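You operate a simulated robot arm through the tools that you are given. There is no shell and no other tool. Be economical: measure what you need, move in short steps, check, and stop when the job is done.

Carry out the task below with a simulated two-armed robot. There is one attempt and no reset: what you move stays moved.

JOB
Put the oil beaker in the inside of the water trough. Put the clear beaker in the inside of the water trough. Close the cream door. Turn the length knob to 3. Turn the chiller knob to 15. Stack the core labelled "Core 45" from the top of the conveyor belt on top of the core that says "Core 32". Take the yellow piece and leave it on the top of the brown cabinet. Put the yellow paddle on the top of the tooling bench. Do these in any order. Set down upright: oil beaker.

It is judged by the outcome, as a careful person would: the job done as asked, and still so three seconds after it is handed in. It fails if anything else is knocked over, pushed out of place, dropped, spilled or broken.

ROBOT AND FRAMES
Two 7-joint arms with two-finger parallel grippers on one trunk, on a base that drives. Base frame: it is fixed to the floor where the robot stands at the start and does not move with it; the origin is under the middle of the robot, x ahead of it, y to its left, z up; the surface under the hand at the start is at about z = 739. Units: mm, degrees, N and s.
The left shoulder is at the start at [50, 187, 985], the right one opposite. With the tool pointing down near the work surface each hand reaches from about 100 to 660 mm from the robot's upright axis, wherever it stands, measured 20 degrees to its own side. Places, roughly: chiller knob [-700, -2400, 600]; clear beaker (9x9x9 cm) [-1000, 100, 1000]; core [-1000, -1500, 1000]; cream door [1400, -4000, 1000]; inside of the water trough [-900, -2400, 800]; length knob [-600, -3400, 600]; oil beaker (8x8x11 cm) [700, -100, 800]; top of the brown cabinet [-4100, 2700, 800]; top of the tooling bench (113x26 cm) [-320, 3240, 860]; yellow paddle (6x3x44 cm) [-1700, 2400, 900]; yellow piece (6x4x3 cm) [-1200, -1100, 900]. Payload 3.43 kg a hand.
The tool frame of a hand sits at the grasp point between the pads (the TCP): z along the fingers, y along the line on which they close. The tips reach 30 mm beyond it. Largest opening 94 mm; finger width 28, thickness 10; the body of the gripper, 50 by 96 mm, starts 55 mm behind the TCP.
Orientation is that of the tool frame in the base frame, as a unit quaternion [x, y, z, w]. With the fingers straight down and closing along the base's y, the tool's x points along the base's -x, its y along +y and its z along -z.

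CONTROLS
- The arms move only by the tool apply_moves. It takes "left_increments", "right_increments" or both (then of equal length, played together; a hand with none holds still); each is a list of rows, each an object of numbers (a shift or turn left out is 0, a gripper value left out holds the last): "tx", "ty", "tz": the shift along the tool's x, y, z in units of 40 mm (1.0 is 40 mm); "ax", "ay", "az": the turn, a rotation vector about the tool's x, y, z in units of 5 degrees (1.0 is 5 degrees); "gripper": the finger opening in mm, from 0 to 94. In form: [{"tx": .., "ty": .., "tz": .., "ax": .., "ay": .., "az": .., "gripper": ..}, ...]. A call has 1 to 12 rows; each row shifts and turns the commanded pose from where the row before left it, along the tool's axes as they then stand. A call with a number of a shift or a turn outside -1 to 1 is refused whole. Each row takes 0.2 s and may step no farther than 50 mm and 8.6 degrees from the row before; otherwise, or with a gripper value out of range, the whole call is refused. A pose out of reach is approached as far as the arm can. The call stops where the force on the tool passes 40 N (or 10 N more than at its start, if that is more) or the arm is blocked; 0.2 s more then pass. The fingers move at their own pace (about 153 mm/s each) and stop on an object; they squeeze with about 22 N. The grip force told is the motor's: it shows also when the fingers shut on nothing. Time passes only in rows, and 0.2 s behind the last, so rows that do not move let the fingers close. It gives the time, the measured TCP pose, the force on the tool (base axes), the opening and the grip force at its end, in the units of the frame above (readings bear some noise), with the torque about the TCP (base axes, N m) and any sound that the robot's microphone picked up, and new pictures: "pictures" is both (left out), scene, wrist or none (wrist: the cameras of the hands that moved).
- Cameras (640 x 400 px; columns grow to the right, rows downward): "scene" is now at [148.1, -7, 1169.4]; the picture's right is [-0.03, -1.00, 0.00], its down [-0.45, 0.01, -0.90] and it looks along [0.89, -0.02, -0.45] (base axes); focal length 272 px, centre (320, 200). "left" rides on the left gripper at [76, -14, -102] in its tool frame; the picture's right is [0.18, 0.98, 0.00], its down [-0.75, 0.14, -0.64] and it looks along [-0.63, 0.12, 0.77] (tool axes); focal length 243 px, centre (320, 200). "right" rides on the right gripper at [76, 14, -102] in its tool frame; the picture's right is [-0.18, 0.98, 0.00], its down [-0.75, -0.14, -0.64] and it looks along [-0.63, -0.12, 0.77] (tool axes); focal length 243 px, centre (320, 200). There is no depth. A picture from a camera that has moved, and an enlarged one, comes with that camera's place and axes in the base frame and with its lens. The place of the scene camera against the robot may be out by one fixed shift of up to 12 mm in any direction.
- move_column(by): slides the trunk up (or, below 0, down) by that many mm; the arms and the scene camera ride with it, the base frame stays. It gives what a move gives, with no picture.
- drive_base(legs): drives the robot by 1 to 6 legs, each [ahead, left, turn to the left] in mm, mm and degrees, along the robot's own axes; the way and the turn of a leg run together, so that a leg with both is an arc; at most 1500 mm and 180 degrees a leg. The arms and the cameras ride along, it lands a little off, and it stops where it bumps. It gives what a move gives, and a new picture of the scene camera.
- aim_head(pan, tilt): turns the head with the scene camera to pan (to the left, within 80 degrees either way) and tilt (down, from -29 to 69), counted from straight ahead of the robot. It gives what a move gives, and a new picture of the scene camera.
- inspect(camera, box): a new picture of the part [left, top, right, bottom] of that camera's present view, enlarged. No time passes.
- hand_in(): hands the job in; it is judged then, once.

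Work in short steps. Places have to be worked out from the pictures, the camera data and where the tool is seen: move nearer, look again, correct. Check each grasp and each placing, and mend what went wrong. You have 196 turns and 260 pictures in all, those below and enlarged ones among them. Open the grippers and draw the arms clear of the work before you hand the job in, unless the task says otherwise; then end with one line.

The tools are called by a JSON object that holds its "op" and its "data". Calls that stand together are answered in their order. apply_moves: Moves the arms, as the interface text tells. Its arguments: {"type":"object","properties":{"left_increments":{"type":"array"},"right_increments":{"type":"array"},"pictures":{"type":"string","enum":["both","scene","wrist","none"]}},"required":[]} The other tools are called the same way: move_column (by) slides the trunk up or down; drive_base (legs) drives the base; aim_head (pan, tilt) turns the head that bears the scene camera; inspect (camera, box) takes an enlarged picture of a part of a camera's view; hand_in () hands the job in.

At the start:

```text
time_s: 0.0
left_position: [442.1, 145.9, 984.7]
left_orientation: [0.0, 1.0, 0.0, 0.0]
left_wrist_force: [-0.6, -0.6, 0.9]
left_ft_torque: [0.0, 0.0, 0.0]
left_width: 94.1
left_finger_force: 0.1
right_position: [402.3, -234.6, 1007.4]
right_orientation: [0.002, 1.0, 0.001, 0.0]
right_wrist_force: [0.0, 0.1, -0.3]
right_ft_torque: [0.02, 0.03, -0.01]
right_width: 94.0
right_finger_force: 0.1
trunk travel left (down, up): [-200.0, 232.0]
robot x, y, heading: [-0.2, 1.3, 0.1]
head pan, tilt: [-1.5, 26.5]
```

scene: 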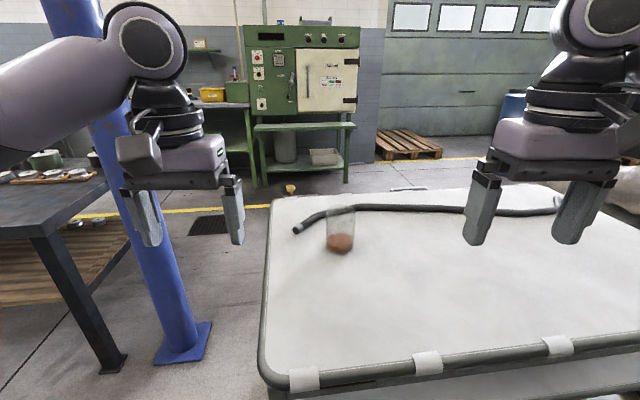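
right: 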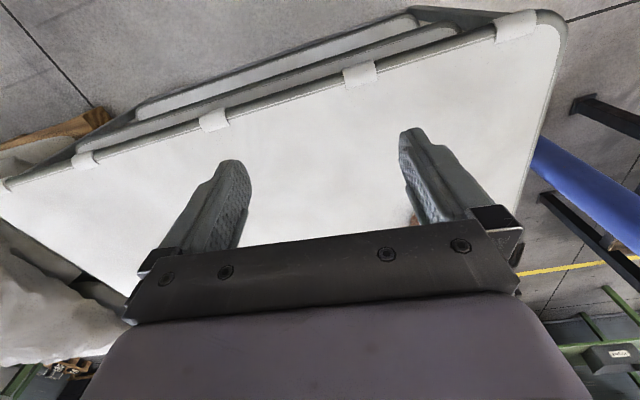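
left: 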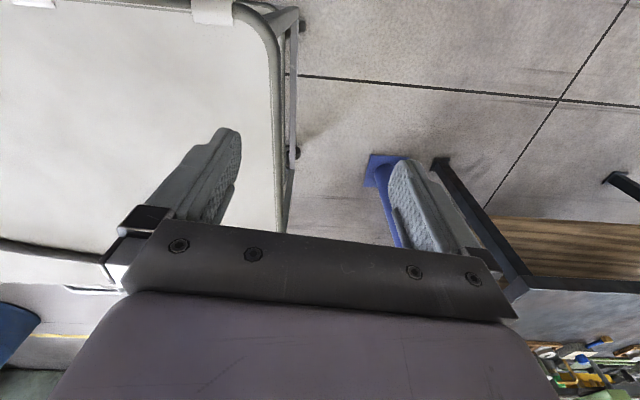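

The oil beaker appears to stand near [711,-71,739]. I drive a little closer so it is within easy reach of the right hand.

{"op": "drive_base", "data": {"legs": [[130, 0, 0]]}}

```text
time_s: 1.2
left_position: [519.0, 146.1, 982.9]
left_orientation: [-0.002, 1.0, 0.001, -0.002]
left_wrist_force: [0.9, -0.4, -0.6]
left_ft_torque: [-0.04, 0.0, 0.0]
left_width: 94.0
left_finger_force: 0.1
right_position: [481.2, -234.0, 1005.7]
right_orientation: [-0.001, 1.0, 0.001, -0.001]
right_wrist_force: [0.7, -0.4, -0.2]
right_ft_torque: [0.02, 0.05, -0.02]
right_width: 93.8
right_finger_force: 0.1
trunk travel left (down, up): [-200.0, 232.0]
robot x, y, heading: [74.5, -0.6, 0.2]
head pan, tilt: [-1.5, 26.5]
stopped in leg 1: the robot was blocked; the commanded pose is now the measured one
camera scene: at [224.7, -7.8, 1169.3], right [-0.02, -1.0, 0.0], down [-0.45, 0.01, -0.89], along [0.89, -0.02, -0.45], focal length 272 px, centre (320, 200)
```

scene: 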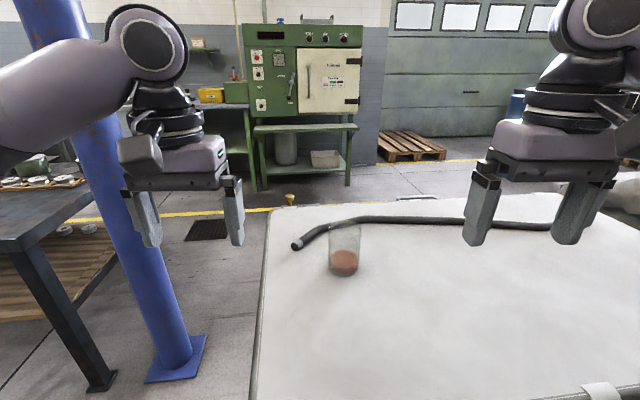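

The base stopped against the table at x≈74. The beaker is now measured near [718,-72]; I tilt the right hand forward 35° and line it up in y, staying high.

{"op": "apply_moves", "data": {"right_increments": [{"ay": -1, "ty": 0.58}, {"ay": -1, "ty": 0.58}, {"ay": -1, "ty": 0.58}, {"ay": -1, "ty": 0.58}, {"ay": -1, "ty": 0.58}, {"ay": -1, "ty": 0.58}, {"ay": -1, "ty": 0.58}, {}]}}

```text
time_s: 3.0
left_position: [518.2, 147.3, 983.3]
left_orientation: [-0.002, 1.0, 0.001, -0.002]
left_wrist_force: [-0.4, -0.2, -0.6]
left_ft_torque: [-0.01, 0.01, -0.04]
left_width: 94.2
left_finger_force: 0.1
right_position: [479.1, -71.8, 1005.7]
right_orientation: [0.001, 0.954, 0.001, 0.3]
right_wrist_force: [0.0, -0.6, 0.2]
right_ft_torque: [0.01, 0.01, 0.0]
right_width: 94.3
right_finger_force: 0.1
trunk travel left (down, up): [-200.0, 232.0]
robot x, y, heading: [78.1, -1.9, 0.4]
head pan, tilt: [-1.5, 26.5]
camera scene: at [224.3, -7.8, 1169.4], right [-0.02, -1.0, 0.0], down [-0.45, 0.01, -0.9], along [0.89, -0.02, -0.45], focal length 272 px, centre (320, 200)
camera right: at [357.7, -57.4, 1045.8], right [0.15, 0.98, 0.11], down [0.25, -0.14, 0.96], along [0.96, -0.12, -0.27], focal length 243 px, centre (320, 200)
```

scene: 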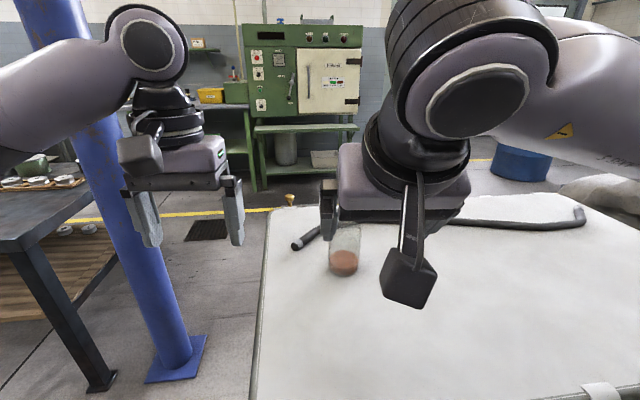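
right: 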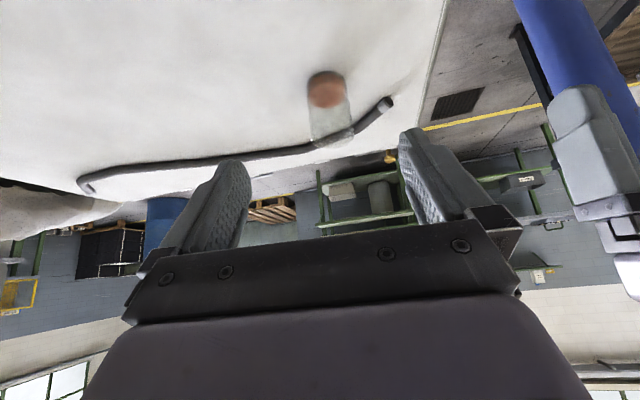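

Wrist view confirms the beaker at about [715,-70]. I move to a pre-grasp 100 mm back along the tool axis.

{"op": "apply_moves", "data": {"right_increments": [{"tz": 0.95, "tx": -0.435}, {"tz": 0.95, "tx": -0.435}, {"tz": 0.95, "tx": -0.435}, {"tz": 0.95, "tx": -0.435}, {"tz": 0.95, "tx": -0.435}, {}]}}

```text
time_s: 4.4
left_position: [518.6, 147.3, 983.1]
left_orientation: [-0.003, 1.0, 0.0, -0.002]
left_wrist_force: [-0.6, 0.0, -0.2]
left_ft_torque: [0.0, 0.0, -0.01]
left_width: 94.0
left_finger_force: 0.1
right_position: [660.2, -71.4, 899.8]
right_orientation: [-0.001, 0.954, 0.0, 0.3]
right_wrist_force: [-0.1, 0.6, -0.2]
right_ft_torque: [-0.02, 0.04, -0.02]
right_width: 94.0
right_finger_force: 0.0
trunk travel left (down, up): [-200.0, 232.0]
robot x, y, heading: [75.2, -3.3, 0.3]
head pan, tilt: [-1.5, 26.5]
camera scene: at [224.5, -7.9, 1169.4], right [-0.02, -1.0, 0.0], down [-0.45, 0.01, -0.89], along [0.89, -0.02, -0.45], focal length 272 px, centre (320, 200)
camera right: at [538.7, -58.2, 939.1], right [0.15, 0.98, 0.11], down [0.25, -0.14, 0.96], along [0.96, -0.12, -0.27], focal length 243 px, centre (320, 200)
```

scene: 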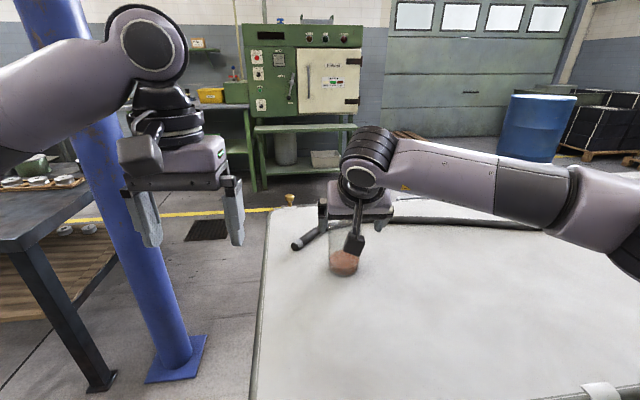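
right: 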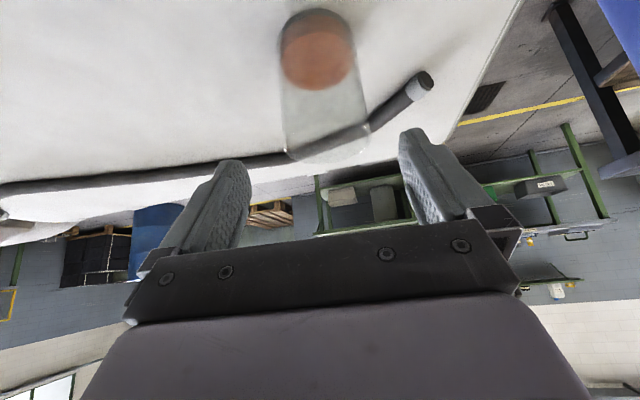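

Aligned. I advance slowly the 100 mm along the tool axis, fingers straddling the beaker.

{"op": "apply_moves", "data": {"right_increments": [{"tz": 0.5, "ty": 0.03}, {"tz": 0.5}, {"tz": 0.5}, {"tz": 0.5}, {"tz": 0.45}, {}]}}

```text
time_s: 5.8
left_position: [518.6, 147.1, 981.5]
left_orientation: [-0.002, 1.0, 0.0, -0.002]
left_wrist_force: [0.2, 0.4, -0.4]
left_ft_torque: [0.03, 0.0, -0.01]
left_width: 93.7
left_finger_force: 0.0
right_position: [716.0, -69.7, 818.0]
right_orientation: [-0.001, 0.954, 0.001, 0.299]
right_wrist_force: [-1.1, -0.4, 0.7]
right_ft_torque: [0.0, 0.01, -0.02]
right_width: 94.0
right_finger_force: 0.0
trunk travel left (down, up): [-200.0, 232.0]
robot x, y, heading: [74.6, -3.7, 0.3]
head pan, tilt: [-1.5, 26.5]
camera scene: at [224.4, -7.8, 1169.4], right [-0.02, -1.0, 0.0], down [-0.45, 0.01, -0.89], along [0.89, -0.02, -0.45], focal length 272 px, centre (320, 200)
camera right: at [593.7, -56.3, 858.0], right [0.15, 0.98, 0.11], down [0.25, -0.14, 0.96], along [0.96, -0.12, -0.27], focal length 243 px, centre (320, 200)
```

scene: 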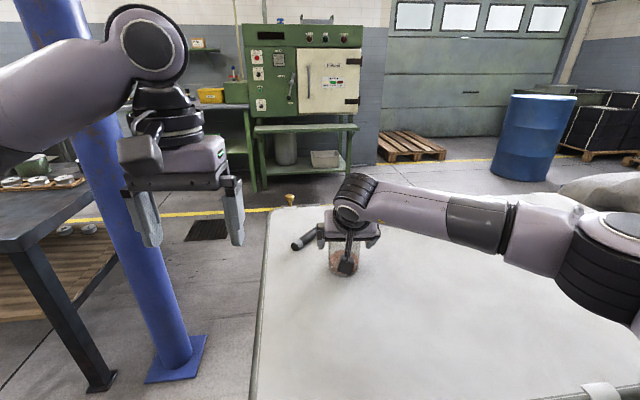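
right: 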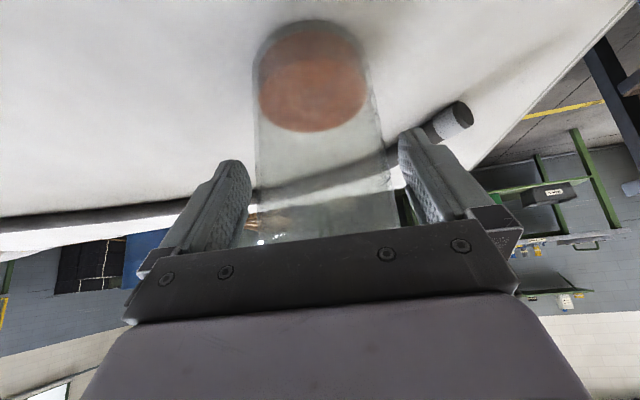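

The beaker is between the fingers with no contact. Closing, then checking the grip.

{"op": "apply_moves", "data": {"right_increments": [{"gripper": 60}, {}, {}], "pictures": "wrist"}}

```text
time_s: 6.6
left_position: [516.6, 147.2, 982.4]
left_orientation: [-0.003, 1.0, 0.0, -0.002]
left_wrist_force: [-0.7, -0.1, -0.1]
left_ft_torque: [-0.03, 0.02, -0.02]
left_width: 93.7
left_finger_force: 0.0
right_position: [715.4, -70.8, 818.5]
right_orientation: [0.0, 0.954, 0.001, 0.3]
right_wrist_force: [-0.6, 0.6, 0.0]
right_ft_torque: [0.02, 0.03, 0.03]
right_width: 72.2
right_finger_force: 22.4
trunk travel left (down, up): [-200.0, 232.0]
robot x, y, heading: [74.8, 0.1, 0.3]
head pan, tilt: [-1.5, 26.5]
camera right: at [593.7, -56.4, 858.2], right [0.15, 0.98, 0.11], down [0.25, -0.14, 0.96], along [0.96, -0.12, -0.27], focal length 243 px, centre (320, 200)
```

right: 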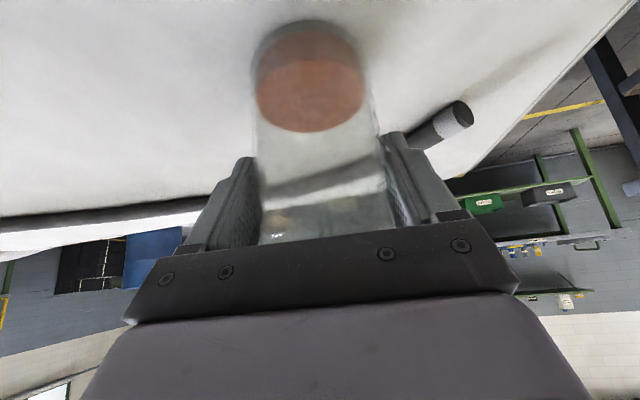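

Grip holds (72 mm, 22 N). Lift straight up 120 mm and draw back toward the robot, orientation unchanged so the oil stays upright.

{"op": "apply_moves", "data": {"right_increments": [{"tz": -0.41, "tx": -0.285}, {"tz": -0.6, "tx": -0.42}, {"tz": -0.6, "tx": -0.42}, {"tz": -0.6, "tx": -0.42}, {"tz": -0.6, "tx": -0.42}, {"tz": -0.4, "tx": 0.57}, {"tz": -0.4, "tx": 0.57}, {"tz": -0.4, "tx": 0.57}, {"tz": -0.4, "tx": 0.57}, {"tz": -0.4, "tx": 0.57}, {"tz": -0.4, "tx": 0.57}, {}]}}

{"op": "aim_head", "data": {"pan": -70, "tilt": 15}}

```text
time_s: 9.2
left_position: [517.8, 147.4, 983.2]
left_orientation: [-0.003, 1.0, 0.001, -0.001]
left_wrist_force: [-0.7, 0.0, -0.4]
left_ft_torque: [0.04, 0.02, 0.02]
left_width: 94.0
left_finger_force: 0.2
right_position: [548.8, -71.9, 957.2]
right_orientation: [-0.001, 0.954, 0.001, 0.3]
right_wrist_force: [0.0, -0.4, -1.1]
right_ft_torque: [0.0, 0.0, 0.03]
right_width: 72.4
right_finger_force: 22.0
trunk travel left (down, up): [-200.0, 232.0]
robot x, y, heading: [77.4, -1.2, 0.1]
head pan, tilt: [-1.5, 26.5]
camera scene: at [224.4, -7.9, 1169.4], right [-0.02, -1.0, 0.0], down [-0.45, 0.01, -0.89], along [0.89, -0.02, -0.45], focal length 272 px, centre (320, 200)
camera right: at [427.2, -57.1, 997.1], right [0.15, 0.98, 0.11], down [0.25, -0.14, 0.96], along [0.96, -0.12, -0.27], focal length 243 px, centre (320, 200)
```

scene: 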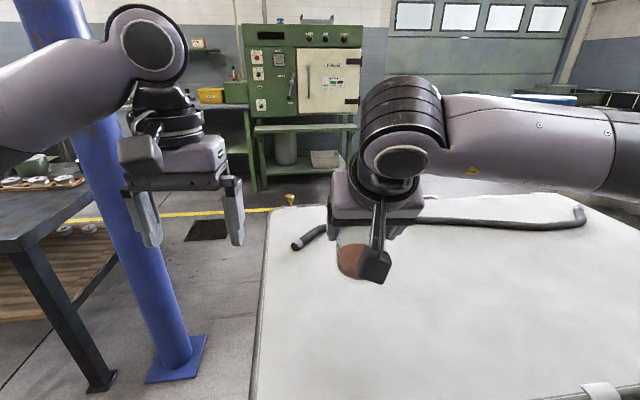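
right: 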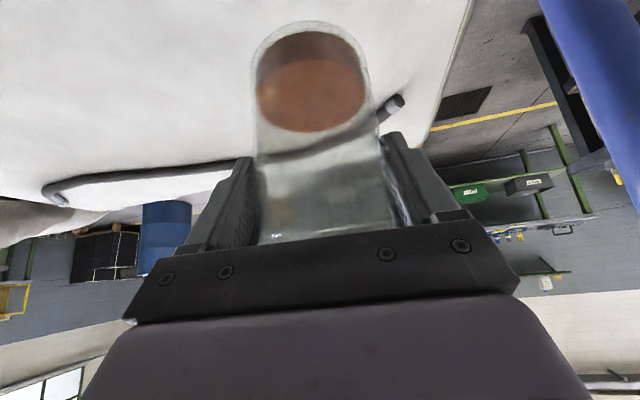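

```text
time_s: 10.6
left_position: [517.3, 146.8, 983.4]
left_orientation: [-0.003, 1.0, 0.001, -0.001]
left_wrist_force: [-0.2, -0.9, -0.6]
left_ft_torque: [-0.01, -0.01, 0.03]
left_width: 94.1
left_finger_force: 0.0
right_position: [549.5, -71.7, 958.4]
right_orientation: [0.0, 0.954, 0.001, 0.299]
right_wrist_force: [0.0, -0.1, -1.5]
right_ft_torque: [0.02, -0.02, 0.0]
right_width: 72.1
right_finger_force: 21.8
trunk travel left (down, up): [-200.0, 232.0]
robot x, y, heading: [80.9, 0.3, 0.1]
head pan, tilt: [-70.0, 15.0]
camera scene: at [165.1, -93.4, 1188.0], right [-0.94, -0.35, 0.0], down [-0.09, 0.24, -0.97], along [0.33, -0.91, -0.26], focal length 272 px, centre (320, 200)
```

scene: 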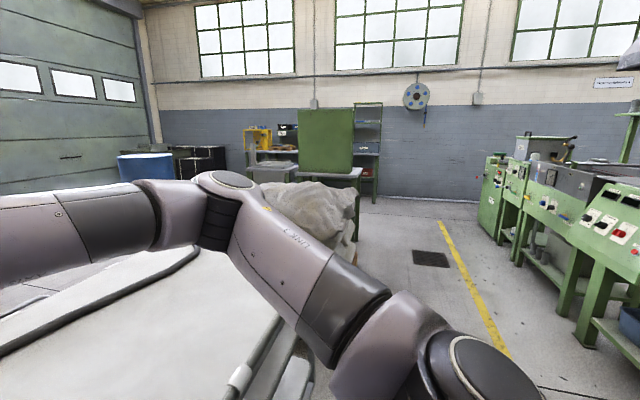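

Oil beaker lifted cleanly. Next the clear beaker behind me: I back off and turn right to look there.

{"op": "drive_base", "data": {"legs": [[-220, 0, 0], [0, 0, -100]]}}

{"op": "aim_head", "data": {"pan": -75, "tilt": 15}}

```text
time_s: 16.5
left_position: [-74.9, -462.8, 982.6]
left_orientation: [0.767, 0.642, 0.002, -0.001]
left_wrist_force: [-0.7, 0.0, -0.3]
left_ft_torque: [-0.04, 0.0, 0.0]
left_width: 94.1
left_finger_force: 0.0
right_position: [-295.1, -455.6, 956.9]
right_orientation: [0.732, 0.611, -0.23, 0.193]
right_wrist_force: [0.0, -0.7, -1.6]
right_ft_torque: [0.02, 0.03, -0.03]
right_width: 72.1
right_finger_force: 22.5
trunk travel left (down, up): [-200.0, 232.0]
robot x, y, heading: [-140.7, -2.0, -100.2]
head pan, tilt: [-70.0, 15.0]
camera scene: at [-245.6, -80.3, 1188.0], right [-0.17, 0.99, 0.0], down [0.26, 0.04, -0.97], along [-0.95, -0.17, -0.26], focal length 272 px, centre (320, 200)
```

scene: 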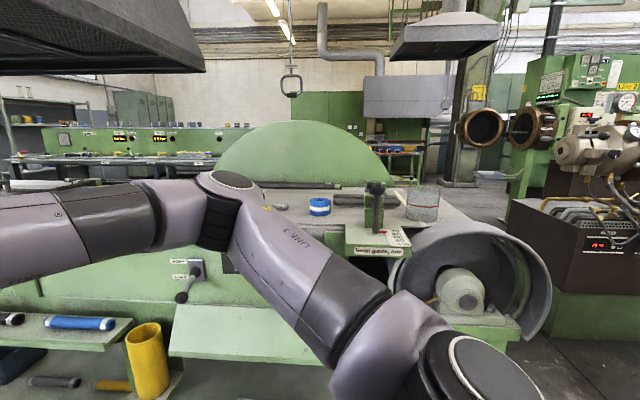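

```text
time_s: 17.2
left_position: [-74.4, -465.3, 982.4]
left_orientation: [0.767, 0.642, 0.002, -0.001]
left_wrist_force: [-0.1, -0.1, 0.4]
left_ft_torque: [0.01, -0.02, 0.0]
left_width: 93.9
left_finger_force: 0.0
right_position: [-294.4, -454.3, 957.5]
right_orientation: [0.732, 0.612, -0.23, 0.193]
right_wrist_force: [-0.1, -0.8, -2.1]
right_ft_torque: [0.04, -0.02, 0.02]
right_width: 72.3
right_finger_force: 21.2
trunk travel left (down, up): [-200.0, 232.0]
robot x, y, heading: [-135.1, -4.7, -100.1]
head pan, tilt: [-75.0, 15.0]
camera scene: at [-246.7, -72.3, 1188.0], right [-0.08, 1.0, 0.0], down [0.26, 0.02, -0.97], along [-0.96, -0.08, -0.26], focal length 272 px, centre (320, 200)
```

scene: 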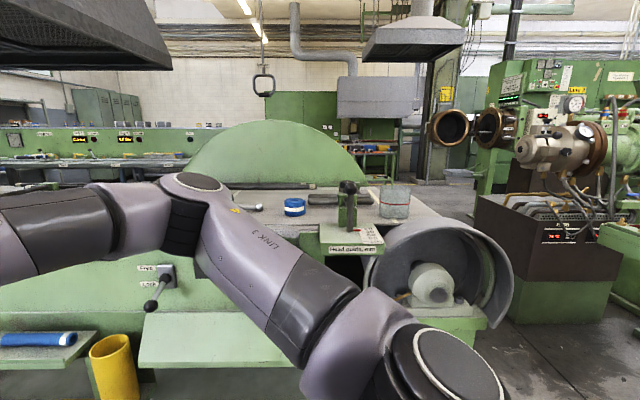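

The clear beaker stands on the green saw table at roughly [-975,75,950]. I turn to face it (-x) and look.

{"op": "drive_base", "data": {"legs": [[0, 0, -80]]}}

{"op": "aim_head", "data": {"pan": 0, "tilt": 30}}

```text
time_s: 21.0
left_position: [-585.4, -145.5, 981.9]
left_orientation: [1.0, -0.003, 0.002, 0.001]
left_wrist_force: [0.3, -0.4, 0.3]
left_ft_torque: [0.02, -0.02, -0.01]
left_width: 94.0
left_finger_force: 0.0
right_position: [-613.2, 72.4, 958.6]
right_orientation: [0.954, -0.005, -0.3, -0.001]
right_wrist_force: [-0.6, 0.1, -1.5]
right_ft_torque: [0.01, -0.01, 0.0]
right_width: 72.7
right_finger_force: 22.0
trunk travel left (down, up): [-200.0, 232.0]
robot x, y, heading: [-141.3, -5.3, 179.9]
head pan, tilt: [-75.0, 15.0]
camera scene: at [-225.3, 84.0, 1188.0], right [0.97, 0.25, 0.0], down [0.07, -0.25, -0.97], along [-0.24, 0.93, -0.26], focal length 272 px, centre (320, 200)
```

scene: 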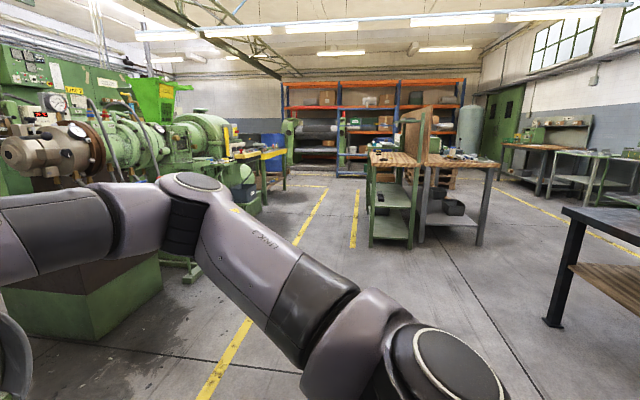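

```text
time_s: 22.5
left_position: [-585.1, -145.9, 982.6]
left_orientation: [1.0, -0.002, 0.002, 0.001]
left_wrist_force: [0.0, -0.6, 0.2]
left_ft_torque: [0.0, -0.02, 0.01]
left_width: 93.9
left_finger_force: 0.1
right_position: [-613.0, 71.6, 958.0]
right_orientation: [0.954, -0.006, -0.3, -0.002]
right_wrist_force: [-0.3, -0.1, -1.9]
right_ft_torque: [0.01, 0.0, 0.02]
right_width: 72.5
right_finger_force: 22.1
trunk travel left (down, up): [-200.0, 232.0]
robot x, y, heading: [-139.9, 0.6, 179.6]
head pan, tilt: [0.0, 30.0]
camera scene: at [-292.2, -5.7, 1163.8], right [0.01, 1.0, 0.0], down [0.5, 0.0, -0.87], along [-0.87, 0.01, -0.5], focal length 272 px, centre (320, 200)
```

scene: 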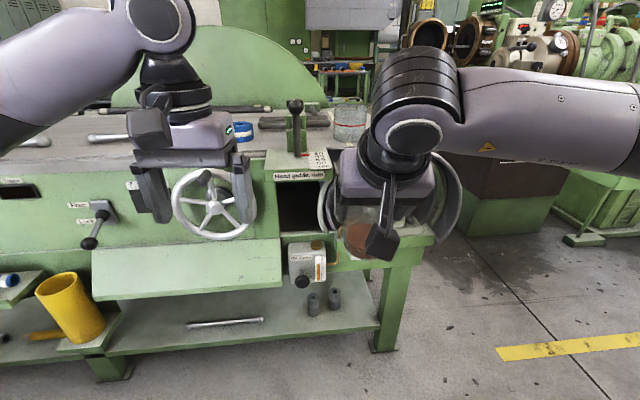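

I need a better view and clearance: move the held oil beaker back and to the robot's right side.

{"op": "apply_moves", "data": {"right_increments": [{"tz": -0.4, "tx": 0.57, "ty": -0.9}, {"tz": -0.4, "tx": 0.57, "ty": -0.9}, {"tz": -0.4, "tx": 0.57, "ty": -0.9}, {"tz": -0.4, "tx": 0.57, "ty": -0.9}, {"ty": -0.9}, {"ty": -0.9}, {}], "pictures": "scene"}}

```text
time_s: 24.1
left_position: [-584.1, -147.0, 983.3]
left_orientation: [1.0, -0.002, 0.001, 0.001]
left_wrist_force: [-0.6, -0.3, 0.1]
left_ft_torque: [-0.02, 0.0, 0.0]
left_width: 93.9
left_finger_force: 0.1
right_position: [-499.4, 287.4, 958.3]
right_orientation: [0.954, -0.005, -0.3, -0.001]
right_wrist_force: [-0.6, -0.8, -0.6]
right_ft_torque: [0.01, -0.02, 0.0]
right_width: 72.3
right_finger_force: 21.8
trunk travel left (down, up): [-200.0, 232.0]
robot x, y, heading: [-139.6, 0.9, 179.5]
head pan, tilt: [0.0, 30.0]
camera scene: at [-292.1, -5.7, 1163.8], right [0.01, 1.0, 0.0], down [0.5, 0.0, -0.87], along [-0.87, 0.01, -0.5], focal length 272 px, centre (320, 200)
```

scene: 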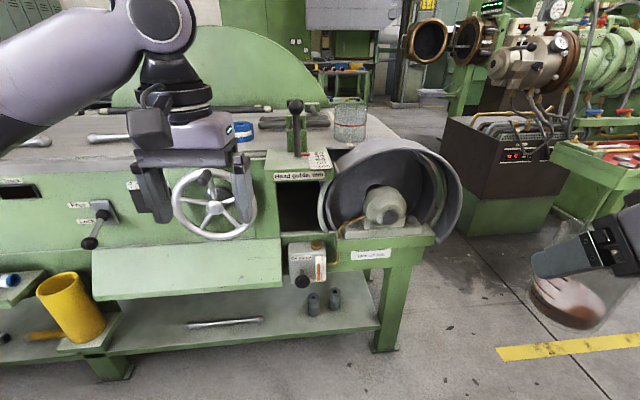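

Clear beaker ≈ [-1066,86,970], table top ≈ z 925, guard wheel in front. I raise the trunk so hands pass above, strafe right, then approach.

{"op": "move_column", "data": {"by": 140}}

{"op": "drive_base", "data": {"legs": [[0, -250, 0], [320, 0, 0]]}}

```text
time_s: 25.8
left_position: [-583.8, -147.0, 1122.1]
left_orientation: [1.0, -0.002, 0.002, 0.001]
left_wrist_force: [1.2, -0.5, 0.0]
left_ft_torque: [0.0, -0.03, 0.02]
left_width: 94.1
left_finger_force: 0.0
right_position: [-499.4, 286.0, 1097.4]
right_orientation: [0.954, -0.004, -0.299, 0.0]
right_wrist_force: [0.9, 0.4, -2.1]
right_ft_torque: [-0.01, -0.02, 0.02]
right_width: 72.5
right_finger_force: 22.1
trunk travel left (down, up): [-340.0, 92.0]
robot x, y, heading: [-142.3, -1.6, 179.5]
head pan, tilt: [0.0, 30.0]
```

```text
time_s: 30.3
left_position: [-906.7, 107.4, 1122.5]
left_orientation: [1.0, -0.005, 0.001, 0.001]
left_wrist_force: [0.5, -0.4, -0.1]
left_ft_torque: [0.0, 0.01, -0.02]
left_width: 93.8
left_finger_force: 0.1
right_position: [-818.8, 539.5, 1097.0]
right_orientation: [0.954, -0.006, -0.299, -0.001]
right_wrist_force: [-0.5, 0.1, -1.4]
right_ft_torque: [0.0, -0.03, 0.02]
right_width: 72.5
right_finger_force: 22.0
trunk travel left (down, up): [-340.0, 92.0]
robot x, y, heading: [-463.8, 250.4, 179.2]
head pan, tilt: [0.0, 30.0]
camera scene: at [-613.0, 246.3, 1303.7], right [0.01, 1.0, 0.0], down [0.5, -0.01, -0.87], along [-0.87, 0.01, -0.5], focal length 272 px, centre (320, 200)
```

scene: 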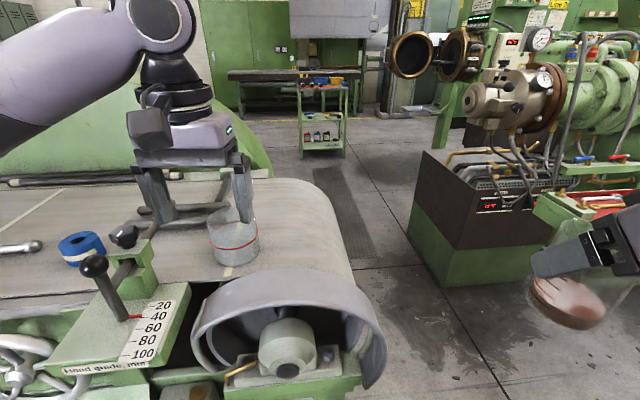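

I look with the left wrist camera (no motion) to locate the beaker.

{"op": "apply_moves", "data": {"left_increments": [{}], "pictures": "wrist"}}

{"op": "inspect", "data": {"camera": "scene", "box": [130, 140, 330, 290]}}

```text
time_s: 30.7
left_position: [-905.3, 108.1, 1122.7]
left_orientation: [1.0, -0.004, 0.001, 0.001]
left_wrist_force: [-1.4, 0.0, 0.2]
left_ft_torque: [0.0, -0.02, 0.01]
left_width: 93.9
left_finger_force: 0.1
right_position: [-819.9, 539.9, 1098.3]
right_orientation: [0.954, -0.007, -0.3, -0.001]
right_wrist_force: [0.7, -1.4, -0.3]
right_ft_torque: [0.0, 0.0, 0.0]
right_width: 72.4
right_finger_force: 21.8
trunk travel left (down, up): [-340.0, 92.0]
robot x, y, heading: [-461.7, 248.3, 179.4]
head pan, tilt: [0.0, 30.0]
camera left: at [-830.4, 120.9, 1225.7], right [0.17, -0.98, 0.0], down [-0.76, -0.13, 0.64], along [-0.63, -0.11, -0.77], focal length 243 px, centre (320, 200)
```

left: 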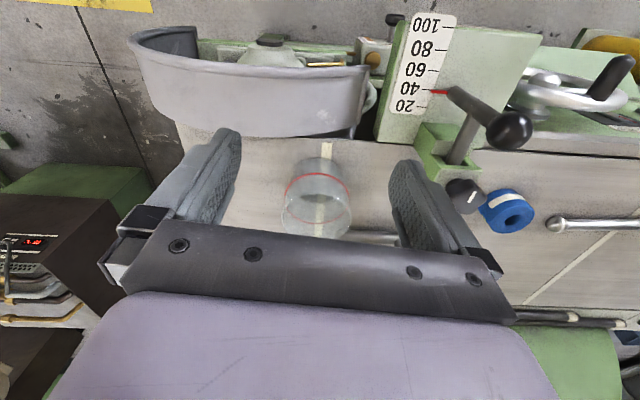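

```text
2.67 times, centred on (230, 215) of scene
camera zoom: at [-612.7, 246.3, 1303.8], right [0.01, 1.0, 0.0], down [0.5, -0.01, -0.87], along [-0.87, 0.01, -0.5], focal length 727 px, centre (560, 160)
```

zoom: 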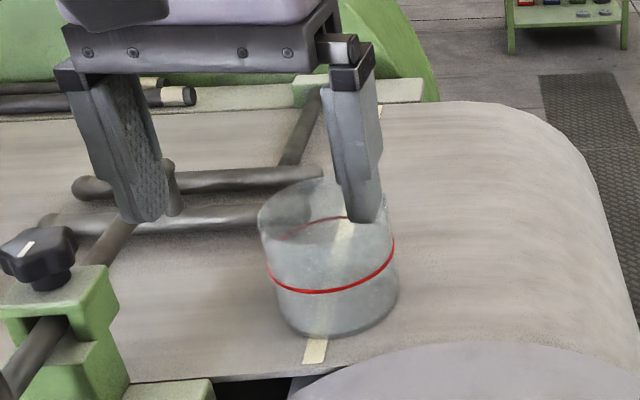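

Beaker ≈ [-1026,87], rim ≈ z 1015, ~84 mm wide. Move the left hand above it and recheck.

{"op": "apply_moves", "data": {"left_increments": [{"tx": -0.76, "ty": 0.13}, {"tx": -0.76, "ty": 0.13}, {"tx": -0.76, "ty": 0.13}, {"tx": -0.76, "ty": 0.13}, {"tz": 0.6}, {}]}}

```text
time_s: 32.1
left_position: [-1027.4, 88.0, 1097.8]
left_orientation: [1.0, -0.006, 0.002, 0.002]
left_wrist_force: [0.5, 0.0, 0.3]
left_ft_torque: [0.0, 0.0, -0.02]
left_width: 94.0
left_finger_force: 0.0
right_position: [-818.6, 540.0, 1097.4]
right_orientation: [0.954, -0.007, -0.3, -0.002]
right_wrist_force: [0.7, 0.0, -1.6]
right_ft_torque: [0.03, 0.02, 0.02]
right_width: 72.5
right_finger_force: 22.4
trunk travel left (down, up): [-340.0, 92.0]
robot x, y, heading: [-462.1, 248.7, 179.3]
head pan, tilt: [0.0, 30.0]
camera scene: at [-612.5, 246.5, 1303.8], right [0.01, 1.0, 0.0], down [0.5, -0.01, -0.87], along [-0.87, 0.01, -0.5], focal length 272 px, centre (320, 200)
camera left: at [-951.9, 101.6, 1200.8], right [0.17, -0.98, 0.0], down [-0.76, -0.13, 0.64], along [-0.63, -0.11, -0.77], focal length 243 px, centre (320, 200)
```

scene: 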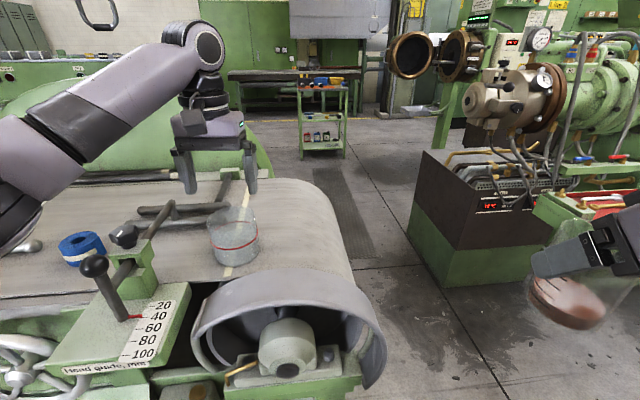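
left: 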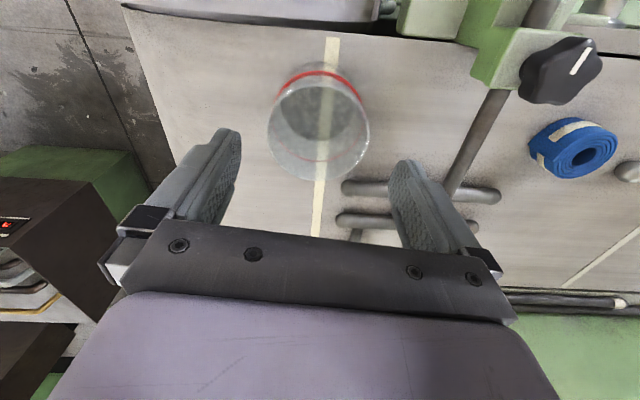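

Rim centre ≈ [-1032,89], aligned. Descend to z≈990 slowly.

{"op": "apply_moves", "data": {"left_increments": [{"tx": -0.12, "tz": 0.4}, {"tz": 0.45}, {"tz": 0.45}, {"tz": 0.45}, {"tz": 0.45}, {"tz": 0.45}, {}], "pictures": "wrist"}}

```text
time_s: 33.7
left_position: [-1031.1, 87.6, 992.4]
left_orientation: [1.0, -0.004, 0.001, 0.001]
left_wrist_force: [0.4, -1.4, -0.2]
left_ft_torque: [-0.01, -0.02, 0.0]
left_width: 93.9
left_finger_force: 0.2
right_position: [-820.1, 539.8, 1097.7]
right_orientation: [0.954, -0.007, -0.299, -0.001]
right_wrist_force: [-0.3, -0.3, -1.6]
right_ft_torque: [-0.04, -0.04, 0.02]
right_width: 72.6
right_finger_force: 21.7
trunk travel left (down, up): [-340.0, 92.0]
robot x, y, heading: [-463.2, 247.0, 179.6]
head pan, tilt: [0.0, 30.0]
camera left: at [-956.0, 101.4, 1094.8], right [0.18, -0.98, 0.0], down [-0.76, -0.13, 0.64], along [-0.63, -0.11, -0.77], focal length 243 px, centre (320, 200)
```

left: 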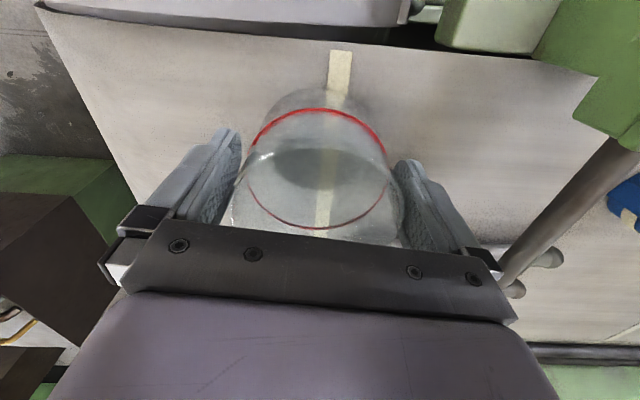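

Straddled with no contact. Close gently and lift.

{"op": "apply_moves", "data": {"left_increments": [{"gripper": 70}, {}, {}, {"tz": -0.3}, {"tz": -0.7}, {"tz": -0.9}, {"tz": -0.9}, {"tz": -0.5}, {}]}}

```text
time_s: 35.7
left_position: [-1032.1, 89.1, 1124.7]
left_orientation: [1.0, -0.005, 0.002, 0.0]
left_wrist_force: [0.6, 0.1, -1.5]
left_ft_torque: [-0.02, -0.03, 0.0]
left_width: 92.2
left_finger_force: 21.8
right_position: [-820.1, 540.1, 1098.1]
right_orientation: [0.954, -0.007, -0.3, -0.002]
right_wrist_force: [0.1, -0.4, -1.4]
right_ft_torque: [-0.02, 0.01, -0.01]
right_width: 72.1
right_finger_force: 22.0
trunk travel left (down, up): [-340.0, 92.0]
robot x, y, heading: [-458.5, 250.3, 179.4]
head pan, tilt: [0.0, 30.0]
camera scene: at [-612.7, 246.3, 1303.8], right [0.01, 1.0, 0.0], down [0.5, -0.01, -0.87], along [-0.87, 0.01, -0.5], focal length 272 px, centre (320, 200)
camera left: at [-957.2, 101.8, 1227.4], right [0.17, -0.98, 0.0], down [-0.76, -0.13, 0.64], along [-0.63, -0.11, -0.77], focal length 243 px, centre (320, 200)
```

scene: 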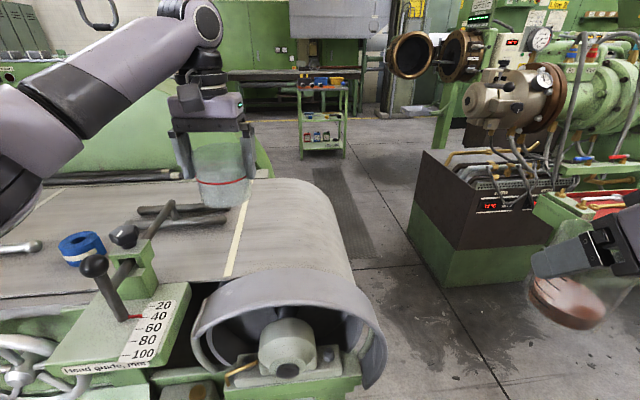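
left: 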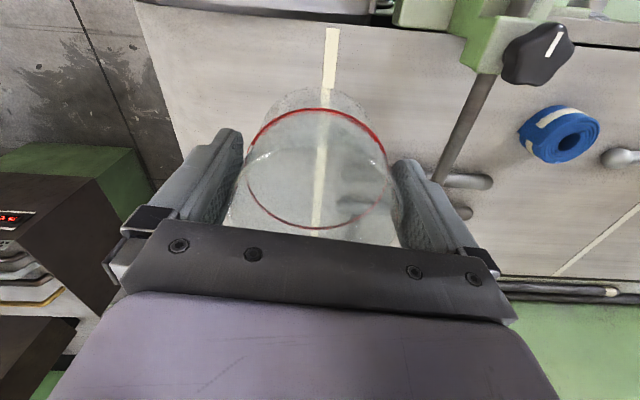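

Both beakers are held. I pull the left hand back over the machine, then back off and strafe to the trough area.

{"op": "apply_moves", "data": {"left_increments": [{"tx": 0.9}, {"tx": 0.9}, {"tx": 0.9}, {}], "pictures": "none"}}

{"op": "drive_base", "data": {"legs": [[-400, 0, 0], [0, 1300, 0]]}}

```text
time_s: 36.7
left_position: [-925.0, 86.8, 1127.1]
left_orientation: [1.0, -0.005, 0.002, 0.002]
left_wrist_force: [0.4, 0.5, -0.8]
left_ft_torque: [0.0, -0.03, 0.0]
left_width: 92.1
left_finger_force: 22.2
right_position: [-818.9, 539.6, 1098.4]
right_orientation: [0.954, -0.006, -0.3, -0.001]
right_wrist_force: [-0.2, 0.8, -0.3]
right_ft_torque: [0.03, 0.01, -0.04]
right_width: 72.3
right_finger_force: 22.1
trunk travel left (down, up): [-340.0, 92.0]
robot x, y, heading: [-462.9, 251.4, 179.3]
head pan, tilt: [0.0, 30.0]
```

```text
time_s: 50.4
left_position: [-536.3, -1213.7, 1126.2]
left_orientation: [1.0, -0.004, 0.002, 0.001]
left_wrist_force: [0.4, 0.3, -0.9]
left_ft_torque: [0.0, -0.02, -0.02]
left_width: 91.9
left_finger_force: 21.7
right_position: [-431.9, -762.5, 1097.6]
right_orientation: [0.954, -0.006, -0.3, -0.001]
right_wrist_force: [0.1, -0.6, -2.1]
right_ft_torque: [0.01, -0.07, 0.0]
right_width: 72.3
right_finger_force: 21.8
trunk travel left (down, up): [-340.0, 92.0]
robot x, y, heading: [-74.1, -1049.0, 179.4]
head pan, tilt: [0.0, 30.0]
camera scene: at [-224.7, -1053.8, 1303.8], right [0.01, 1.0, 0.0], down [0.5, 0.0, -0.87], along [-0.87, 0.01, -0.5], focal length 272 px, centre (320, 200)
```

scene: 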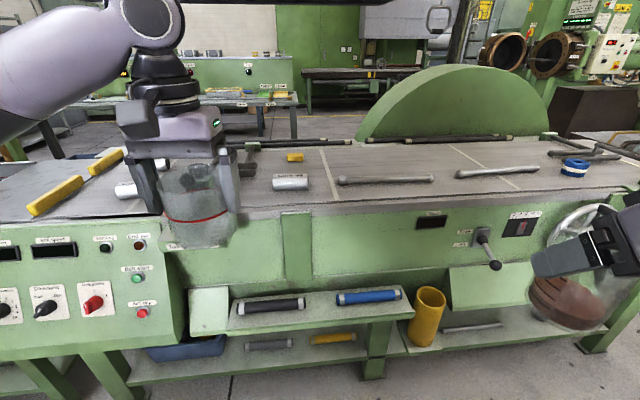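

I can see the conveyor with labelled cores and the small yellow piece. Continue on toward the trough.

{"op": "drive_base", "data": {"legs": [[0, 1200, 0]]}}

```text
time_s: 61.1
left_position: [-541.0, -2415.2, 1125.2]
left_orientation: [1.0, 0.001, 0.002, 0.001]
left_wrist_force: [0.3, -0.5, -0.7]
left_ft_torque: [0.01, -0.02, 0.02]
left_width: 91.6
left_finger_force: 22.2
right_position: [-439.9, -1961.7, 1098.8]
right_orientation: [0.954, -0.001, -0.3, 0.001]
right_wrist_force: [0.5, 0.3, -1.9]
right_ft_torque: [0.01, -0.02, 0.01]
right_width: 72.2
right_finger_force: 21.6
trunk travel left (down, up): [-340.0, 92.0]
robot x, y, heading: [-78.7, -2248.0, 180.3]
head pan, tilt: [0.0, 30.0]
camera scene: at [-230.5, -2252.9, 1303.8], right [0.0, 1.0, 0.0], down [0.5, 0.0, -0.87], along [-0.87, 0.0, -0.5], focal length 272 px, centre (320, 200)
```

scene: 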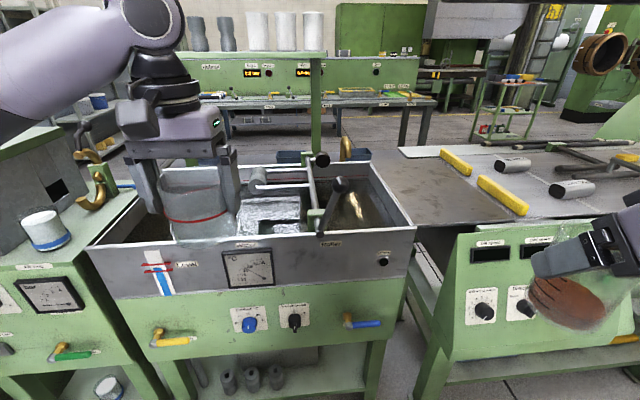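

The trough with dials is right ahead. I zoom in on the panel and the trough interior.

{"op": "inspect", "data": {"camera": "scene", "box": [90, 220, 410, 370]}}

{"op": "aim_head", "data": {"pan": 0, "tilt": 45}}

```text
2.00 times, centred on (250, 295) of scene
camera zoom: at [-230.5, -2252.9, 1303.8], right [0.0, 1.0, 0.0], down [0.5, 0.0, -0.87], along [-0.87, 0.0, -0.5], focal length 545 px, centre (460, 10)
```

zoom: 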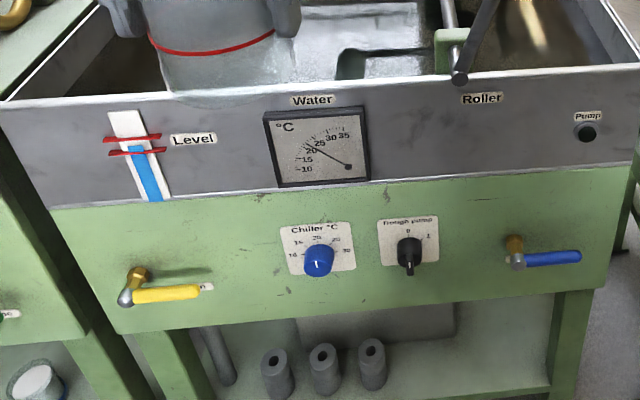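

```text
time_s: 61.9
left_position: [-540.9, -2414.3, 1124.7]
left_orientation: [1.0, 0.001, 0.002, 0.002]
left_wrist_force: [-0.3, -0.2, -0.7]
left_ft_torque: [0.02, -0.03, -0.02]
left_width: 91.8
left_finger_force: 21.8
right_position: [-440.7, -1962.2, 1098.1]
right_orientation: [0.954, -0.002, -0.3, 0.0]
right_wrist_force: [0.1, 0.5, -1.5]
right_ft_torque: [0.03, -0.02, -0.01]
right_width: 72.4
right_finger_force: 21.7
trunk travel left (down, up): [-340.0, 92.0]
robot x, y, heading: [-80.0, -2247.5, 180.1]
head pan, tilt: [0.0, 45.0]
camera scene: at [-221.4, -2252.8, 1281.2], right [0.0, 1.0, 0.0], down [0.71, 0.0, -0.71], along [-0.71, 0.0, -0.71], focal length 272 px, centre (320, 200)
```

scene: 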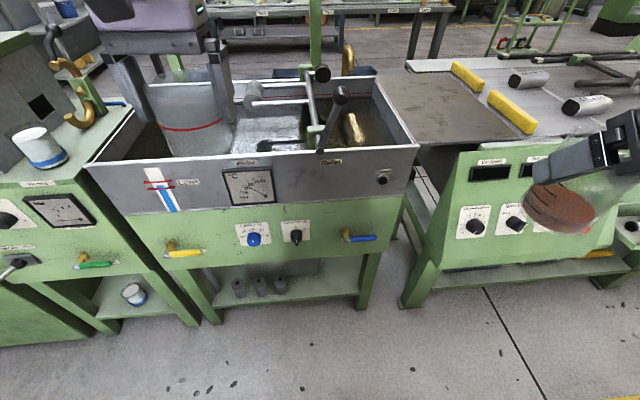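

Trough front ≈ x -740, rim ≈ z 895, spanning y ≈ -2800…-2020. I drive closer so the wrist camera can look down into it.

{"op": "drive_base", "data": {"legs": [[250, 0, 0]]}}

{"op": "apply_moves", "data": {"left_increments": [{}], "pictures": "wrist"}}

```text
time_s: 63.7
left_position: [-790.0, -2414.5, 1125.3]
left_orientation: [1.0, 0.0, 0.002, 0.001]
left_wrist_force: [0.9, 0.4, -1.2]
left_ft_torque: [-0.01, -0.03, 0.01]
left_width: 92.0
left_finger_force: 22.0
right_position: [-688.8, -1960.6, 1097.5]
right_orientation: [0.954, -0.002, -0.299, 0.0]
right_wrist_force: [0.1, -0.1, -1.4]
right_ft_torque: [0.01, 0.01, 0.02]
right_width: 72.1
right_finger_force: 21.8
trunk travel left (down, up): [-340.0, 92.0]
robot x, y, heading: [-329.5, -2248.2, 180.0]
head pan, tilt: [0.0, 45.0]
camera scene: at [-470.2, -2252.4, 1281.1], right [0.0, 1.0, 0.0], down [0.71, 0.0, -0.71], along [-0.71, 0.0, -0.71], focal length 272 px, centre (320, 200)
```

scene: 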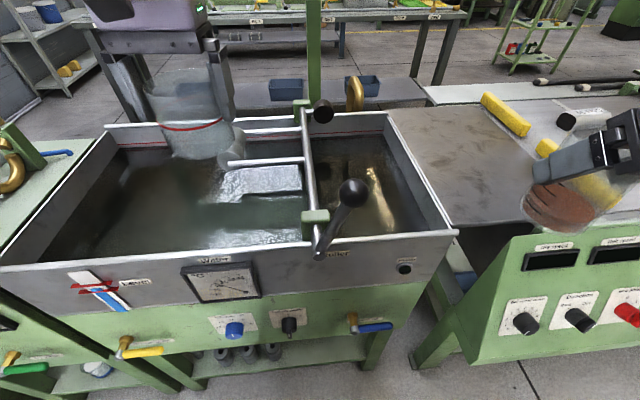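

```text
time_s: 64.1
left_position: [-790.4, -2414.1, 1125.6]
left_orientation: [1.0, -0.001, 0.001, 0.001]
left_wrist_force: [0.6, -0.1, -1.3]
left_ft_torque: [0.03, -0.03, 0.01]
left_width: 91.9
left_finger_force: 21.7
right_position: [-688.0, -1960.8, 1098.7]
right_orientation: [0.954, -0.002, -0.299, 0.0]
right_wrist_force: [0.2, 0.1, -2.5]
right_ft_torque: [0.0, -0.01, -0.03]
right_width: 72.5
right_finger_force: 22.4
trunk travel left (down, up): [-340.0, 92.0]
robot x, y, heading: [-328.5, -2247.4, 180.0]
head pan, tilt: [0.0, 45.0]
camera left: at [-714.5, -2399.4, 1228.5], right [0.18, -0.98, 0.0], down [-0.76, -0.14, 0.64], along [-0.63, -0.12, -0.77], focal length 243 px, centre (320, 200)
```

left: 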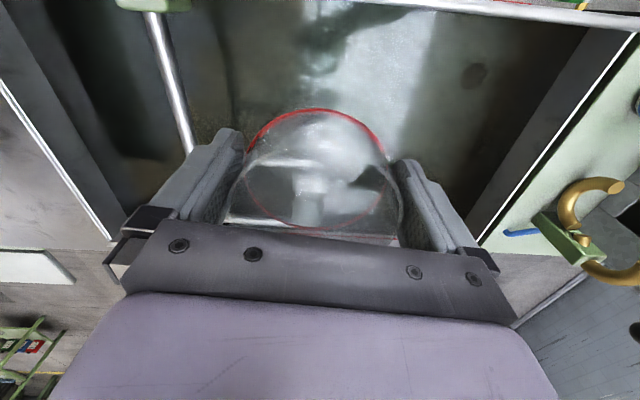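

The left half of the trough is open. I move the clear beaker over [-880,-2600] and descend part way.

{"op": "apply_moves", "data": {"left_increments": [{"tx": -0.45, "ty": 0.93}, {"tx": -0.45, "ty": 0.93}, {"tx": -0.45, "ty": 0.93}, {"tx": -0.45, "ty": 0.93}, {"tx": -0.45, "ty": 0.93}, {"tz": 0.9}, {"tz": 0.9}, {"tz": 0.9}, {"tz": 0.9}, {"tz": 0.8}, {"tz": 0.6}, {}]}}

```text
time_s: 66.7
left_position: [-879.2, -2600.7, 925.7]
left_orientation: [1.0, 0.0, 0.002, 0.001]
left_wrist_force: [0.2, 0.7, -2.0]
left_ft_torque: [0.0, 0.0, 0.01]
left_width: 91.9
left_finger_force: 22.1
right_position: [-687.5, -1960.4, 1098.5]
right_orientation: [0.954, -0.002, -0.3, -0.001]
right_wrist_force: [0.2, 0.0, -1.6]
right_ft_torque: [0.0, -0.04, -0.03]
right_width: 72.3
right_finger_force: 22.2
trunk travel left (down, up): [-340.0, 92.0]
robot x, y, heading: [-329.0, -2247.0, 179.6]
head pan, tilt: [0.0, 45.0]
camera scene: at [-469.6, -2252.4, 1281.2], right [0.0, 1.0, 0.0], down [0.71, 0.0, -0.71], along [-0.71, 0.0, -0.71], focal length 272 px, centre (320, 200)
camera left: at [-804.1, -2585.9, 1028.5], right [0.18, -0.98, 0.0], down [-0.76, -0.14, 0.64], along [-0.63, -0.12, -0.77], focal length 243 px, centre (320, 200)
```

scene: 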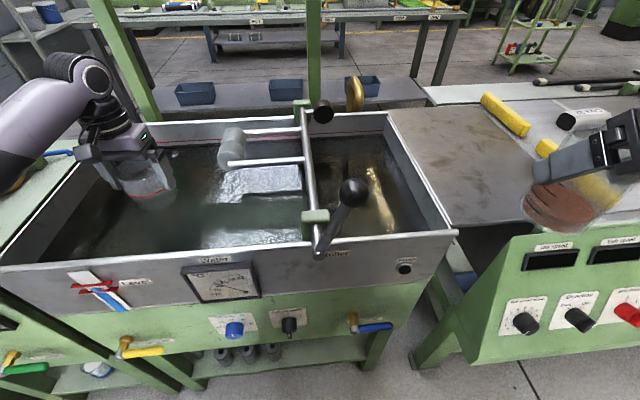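
left: 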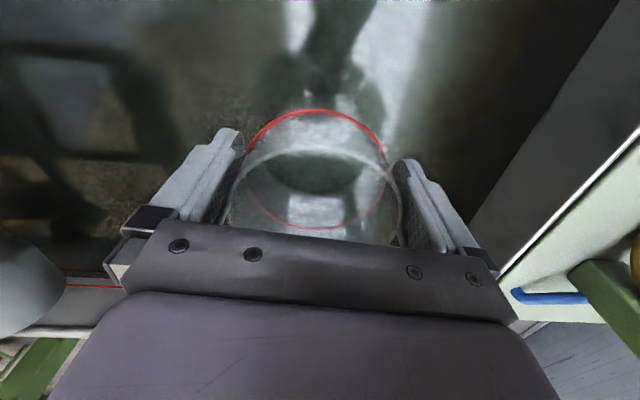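

Beaker clear of the walls. Lower in small steps toward the floor, watching the force.

{"op": "apply_moves", "data": {"left_increments": [{"tz": 0.3}, {"tz": 0.3}, {"tz": 0.25}, {"tz": 0.2}, {"tz": 0.2}, {}], "pictures": "none"}}

```text
time_s: 68.1
left_position: [-879.8, -2600.4, 875.3]
left_orientation: [1.0, 0.001, 0.002, 0.001]
left_wrist_force: [-0.5, 0.3, -0.8]
left_ft_torque: [-0.02, -0.04, 0.0]
left_width: 91.9
left_finger_force: 22.1
right_position: [-688.2, -1961.8, 1098.8]
right_orientation: [0.954, -0.002, -0.3, 0.001]
right_wrist_force: [-0.8, -0.4, -1.6]
right_ft_torque: [0.03, 0.01, 0.03]
right_width: 72.4
right_finger_force: 21.8
trunk travel left (down, up): [-340.0, 92.0]
robot x, y, heading: [-324.4, -2250.9, 179.7]
head pan, tilt: [0.0, 45.0]
```

{"op": "apply_moves", "data": {"left_increments": [{"tz": 0.1}, {"tz": 0.1}, {"tz": 0.1}, {"tz": 0.1}, {}], "pictures": "wrist"}}

```text
time_s: 69.3
left_position: [-878.1, -2600.7, 858.3]
left_orientation: [1.0, -0.001, 0.001, 0.001]
left_wrist_force: [0.1, 0.8, -1.3]
left_ft_torque: [0.04, -0.01, -0.01]
left_width: 91.9
left_finger_force: 21.8
right_position: [-688.3, -1959.8, 1099.0]
right_orientation: [0.954, -0.002, -0.299, 0.0]
right_wrist_force: [0.2, 0.8, -1.0]
right_ft_torque: [0.0, -0.02, 0.05]
right_width: 72.4
right_finger_force: 22.8
trunk travel left (down, up): [-340.0, 92.0]
robot x, y, heading: [-329.4, -2245.9, 179.8]
head pan, tilt: [0.0, 45.0]
camera left: at [-803.8, -2585.9, 962.2], right [0.18, -0.98, 0.0], down [-0.76, -0.14, 0.64], along [-0.63, -0.12, -0.77], focal length 243 px, centre (320, 200)
```

left: 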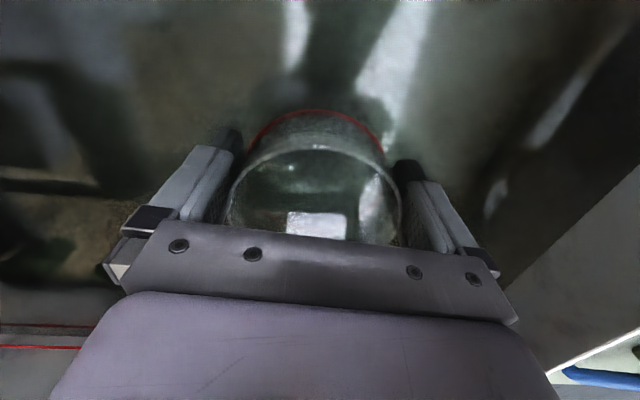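

Fingertips are entering water, so the true floor is lower (gray tray bottom ≈ z 740). Continue down.

{"op": "apply_moves", "data": {"left_increments": [{"tz": 0.25}, {"tz": 0.25}, {"tz": 0.15}, {"tz": 0.1}, {"tz": 0.1}, {"tz": 0.1}, {"tz": 0.1}, {}], "pictures": "none"}}

```text
time_s: 71.1
left_position: [-877.8, -2599.4, 820.7]
left_orientation: [1.0, 0.0, 0.0, 0.001]
left_wrist_force: [0.7, 0.9, 19.5]
left_ft_torque: [0.15, 0.18, -0.05]
left_width: 91.8
left_finger_force: 21.9
right_position: [-686.6, -1959.5, 1097.4]
right_orientation: [0.954, -0.002, -0.301, 0.0]
right_wrist_force: [0.8, 0.6, -0.8]
right_ft_torque: [0.02, 0.01, 0.0]
right_width: 72.4
right_finger_force: 21.8
trunk travel left (down, up): [-340.0, 92.0]
robot x, y, heading: [-329.1, -2249.2, 179.7]
head pan, tilt: [0.0, 45.0]
```

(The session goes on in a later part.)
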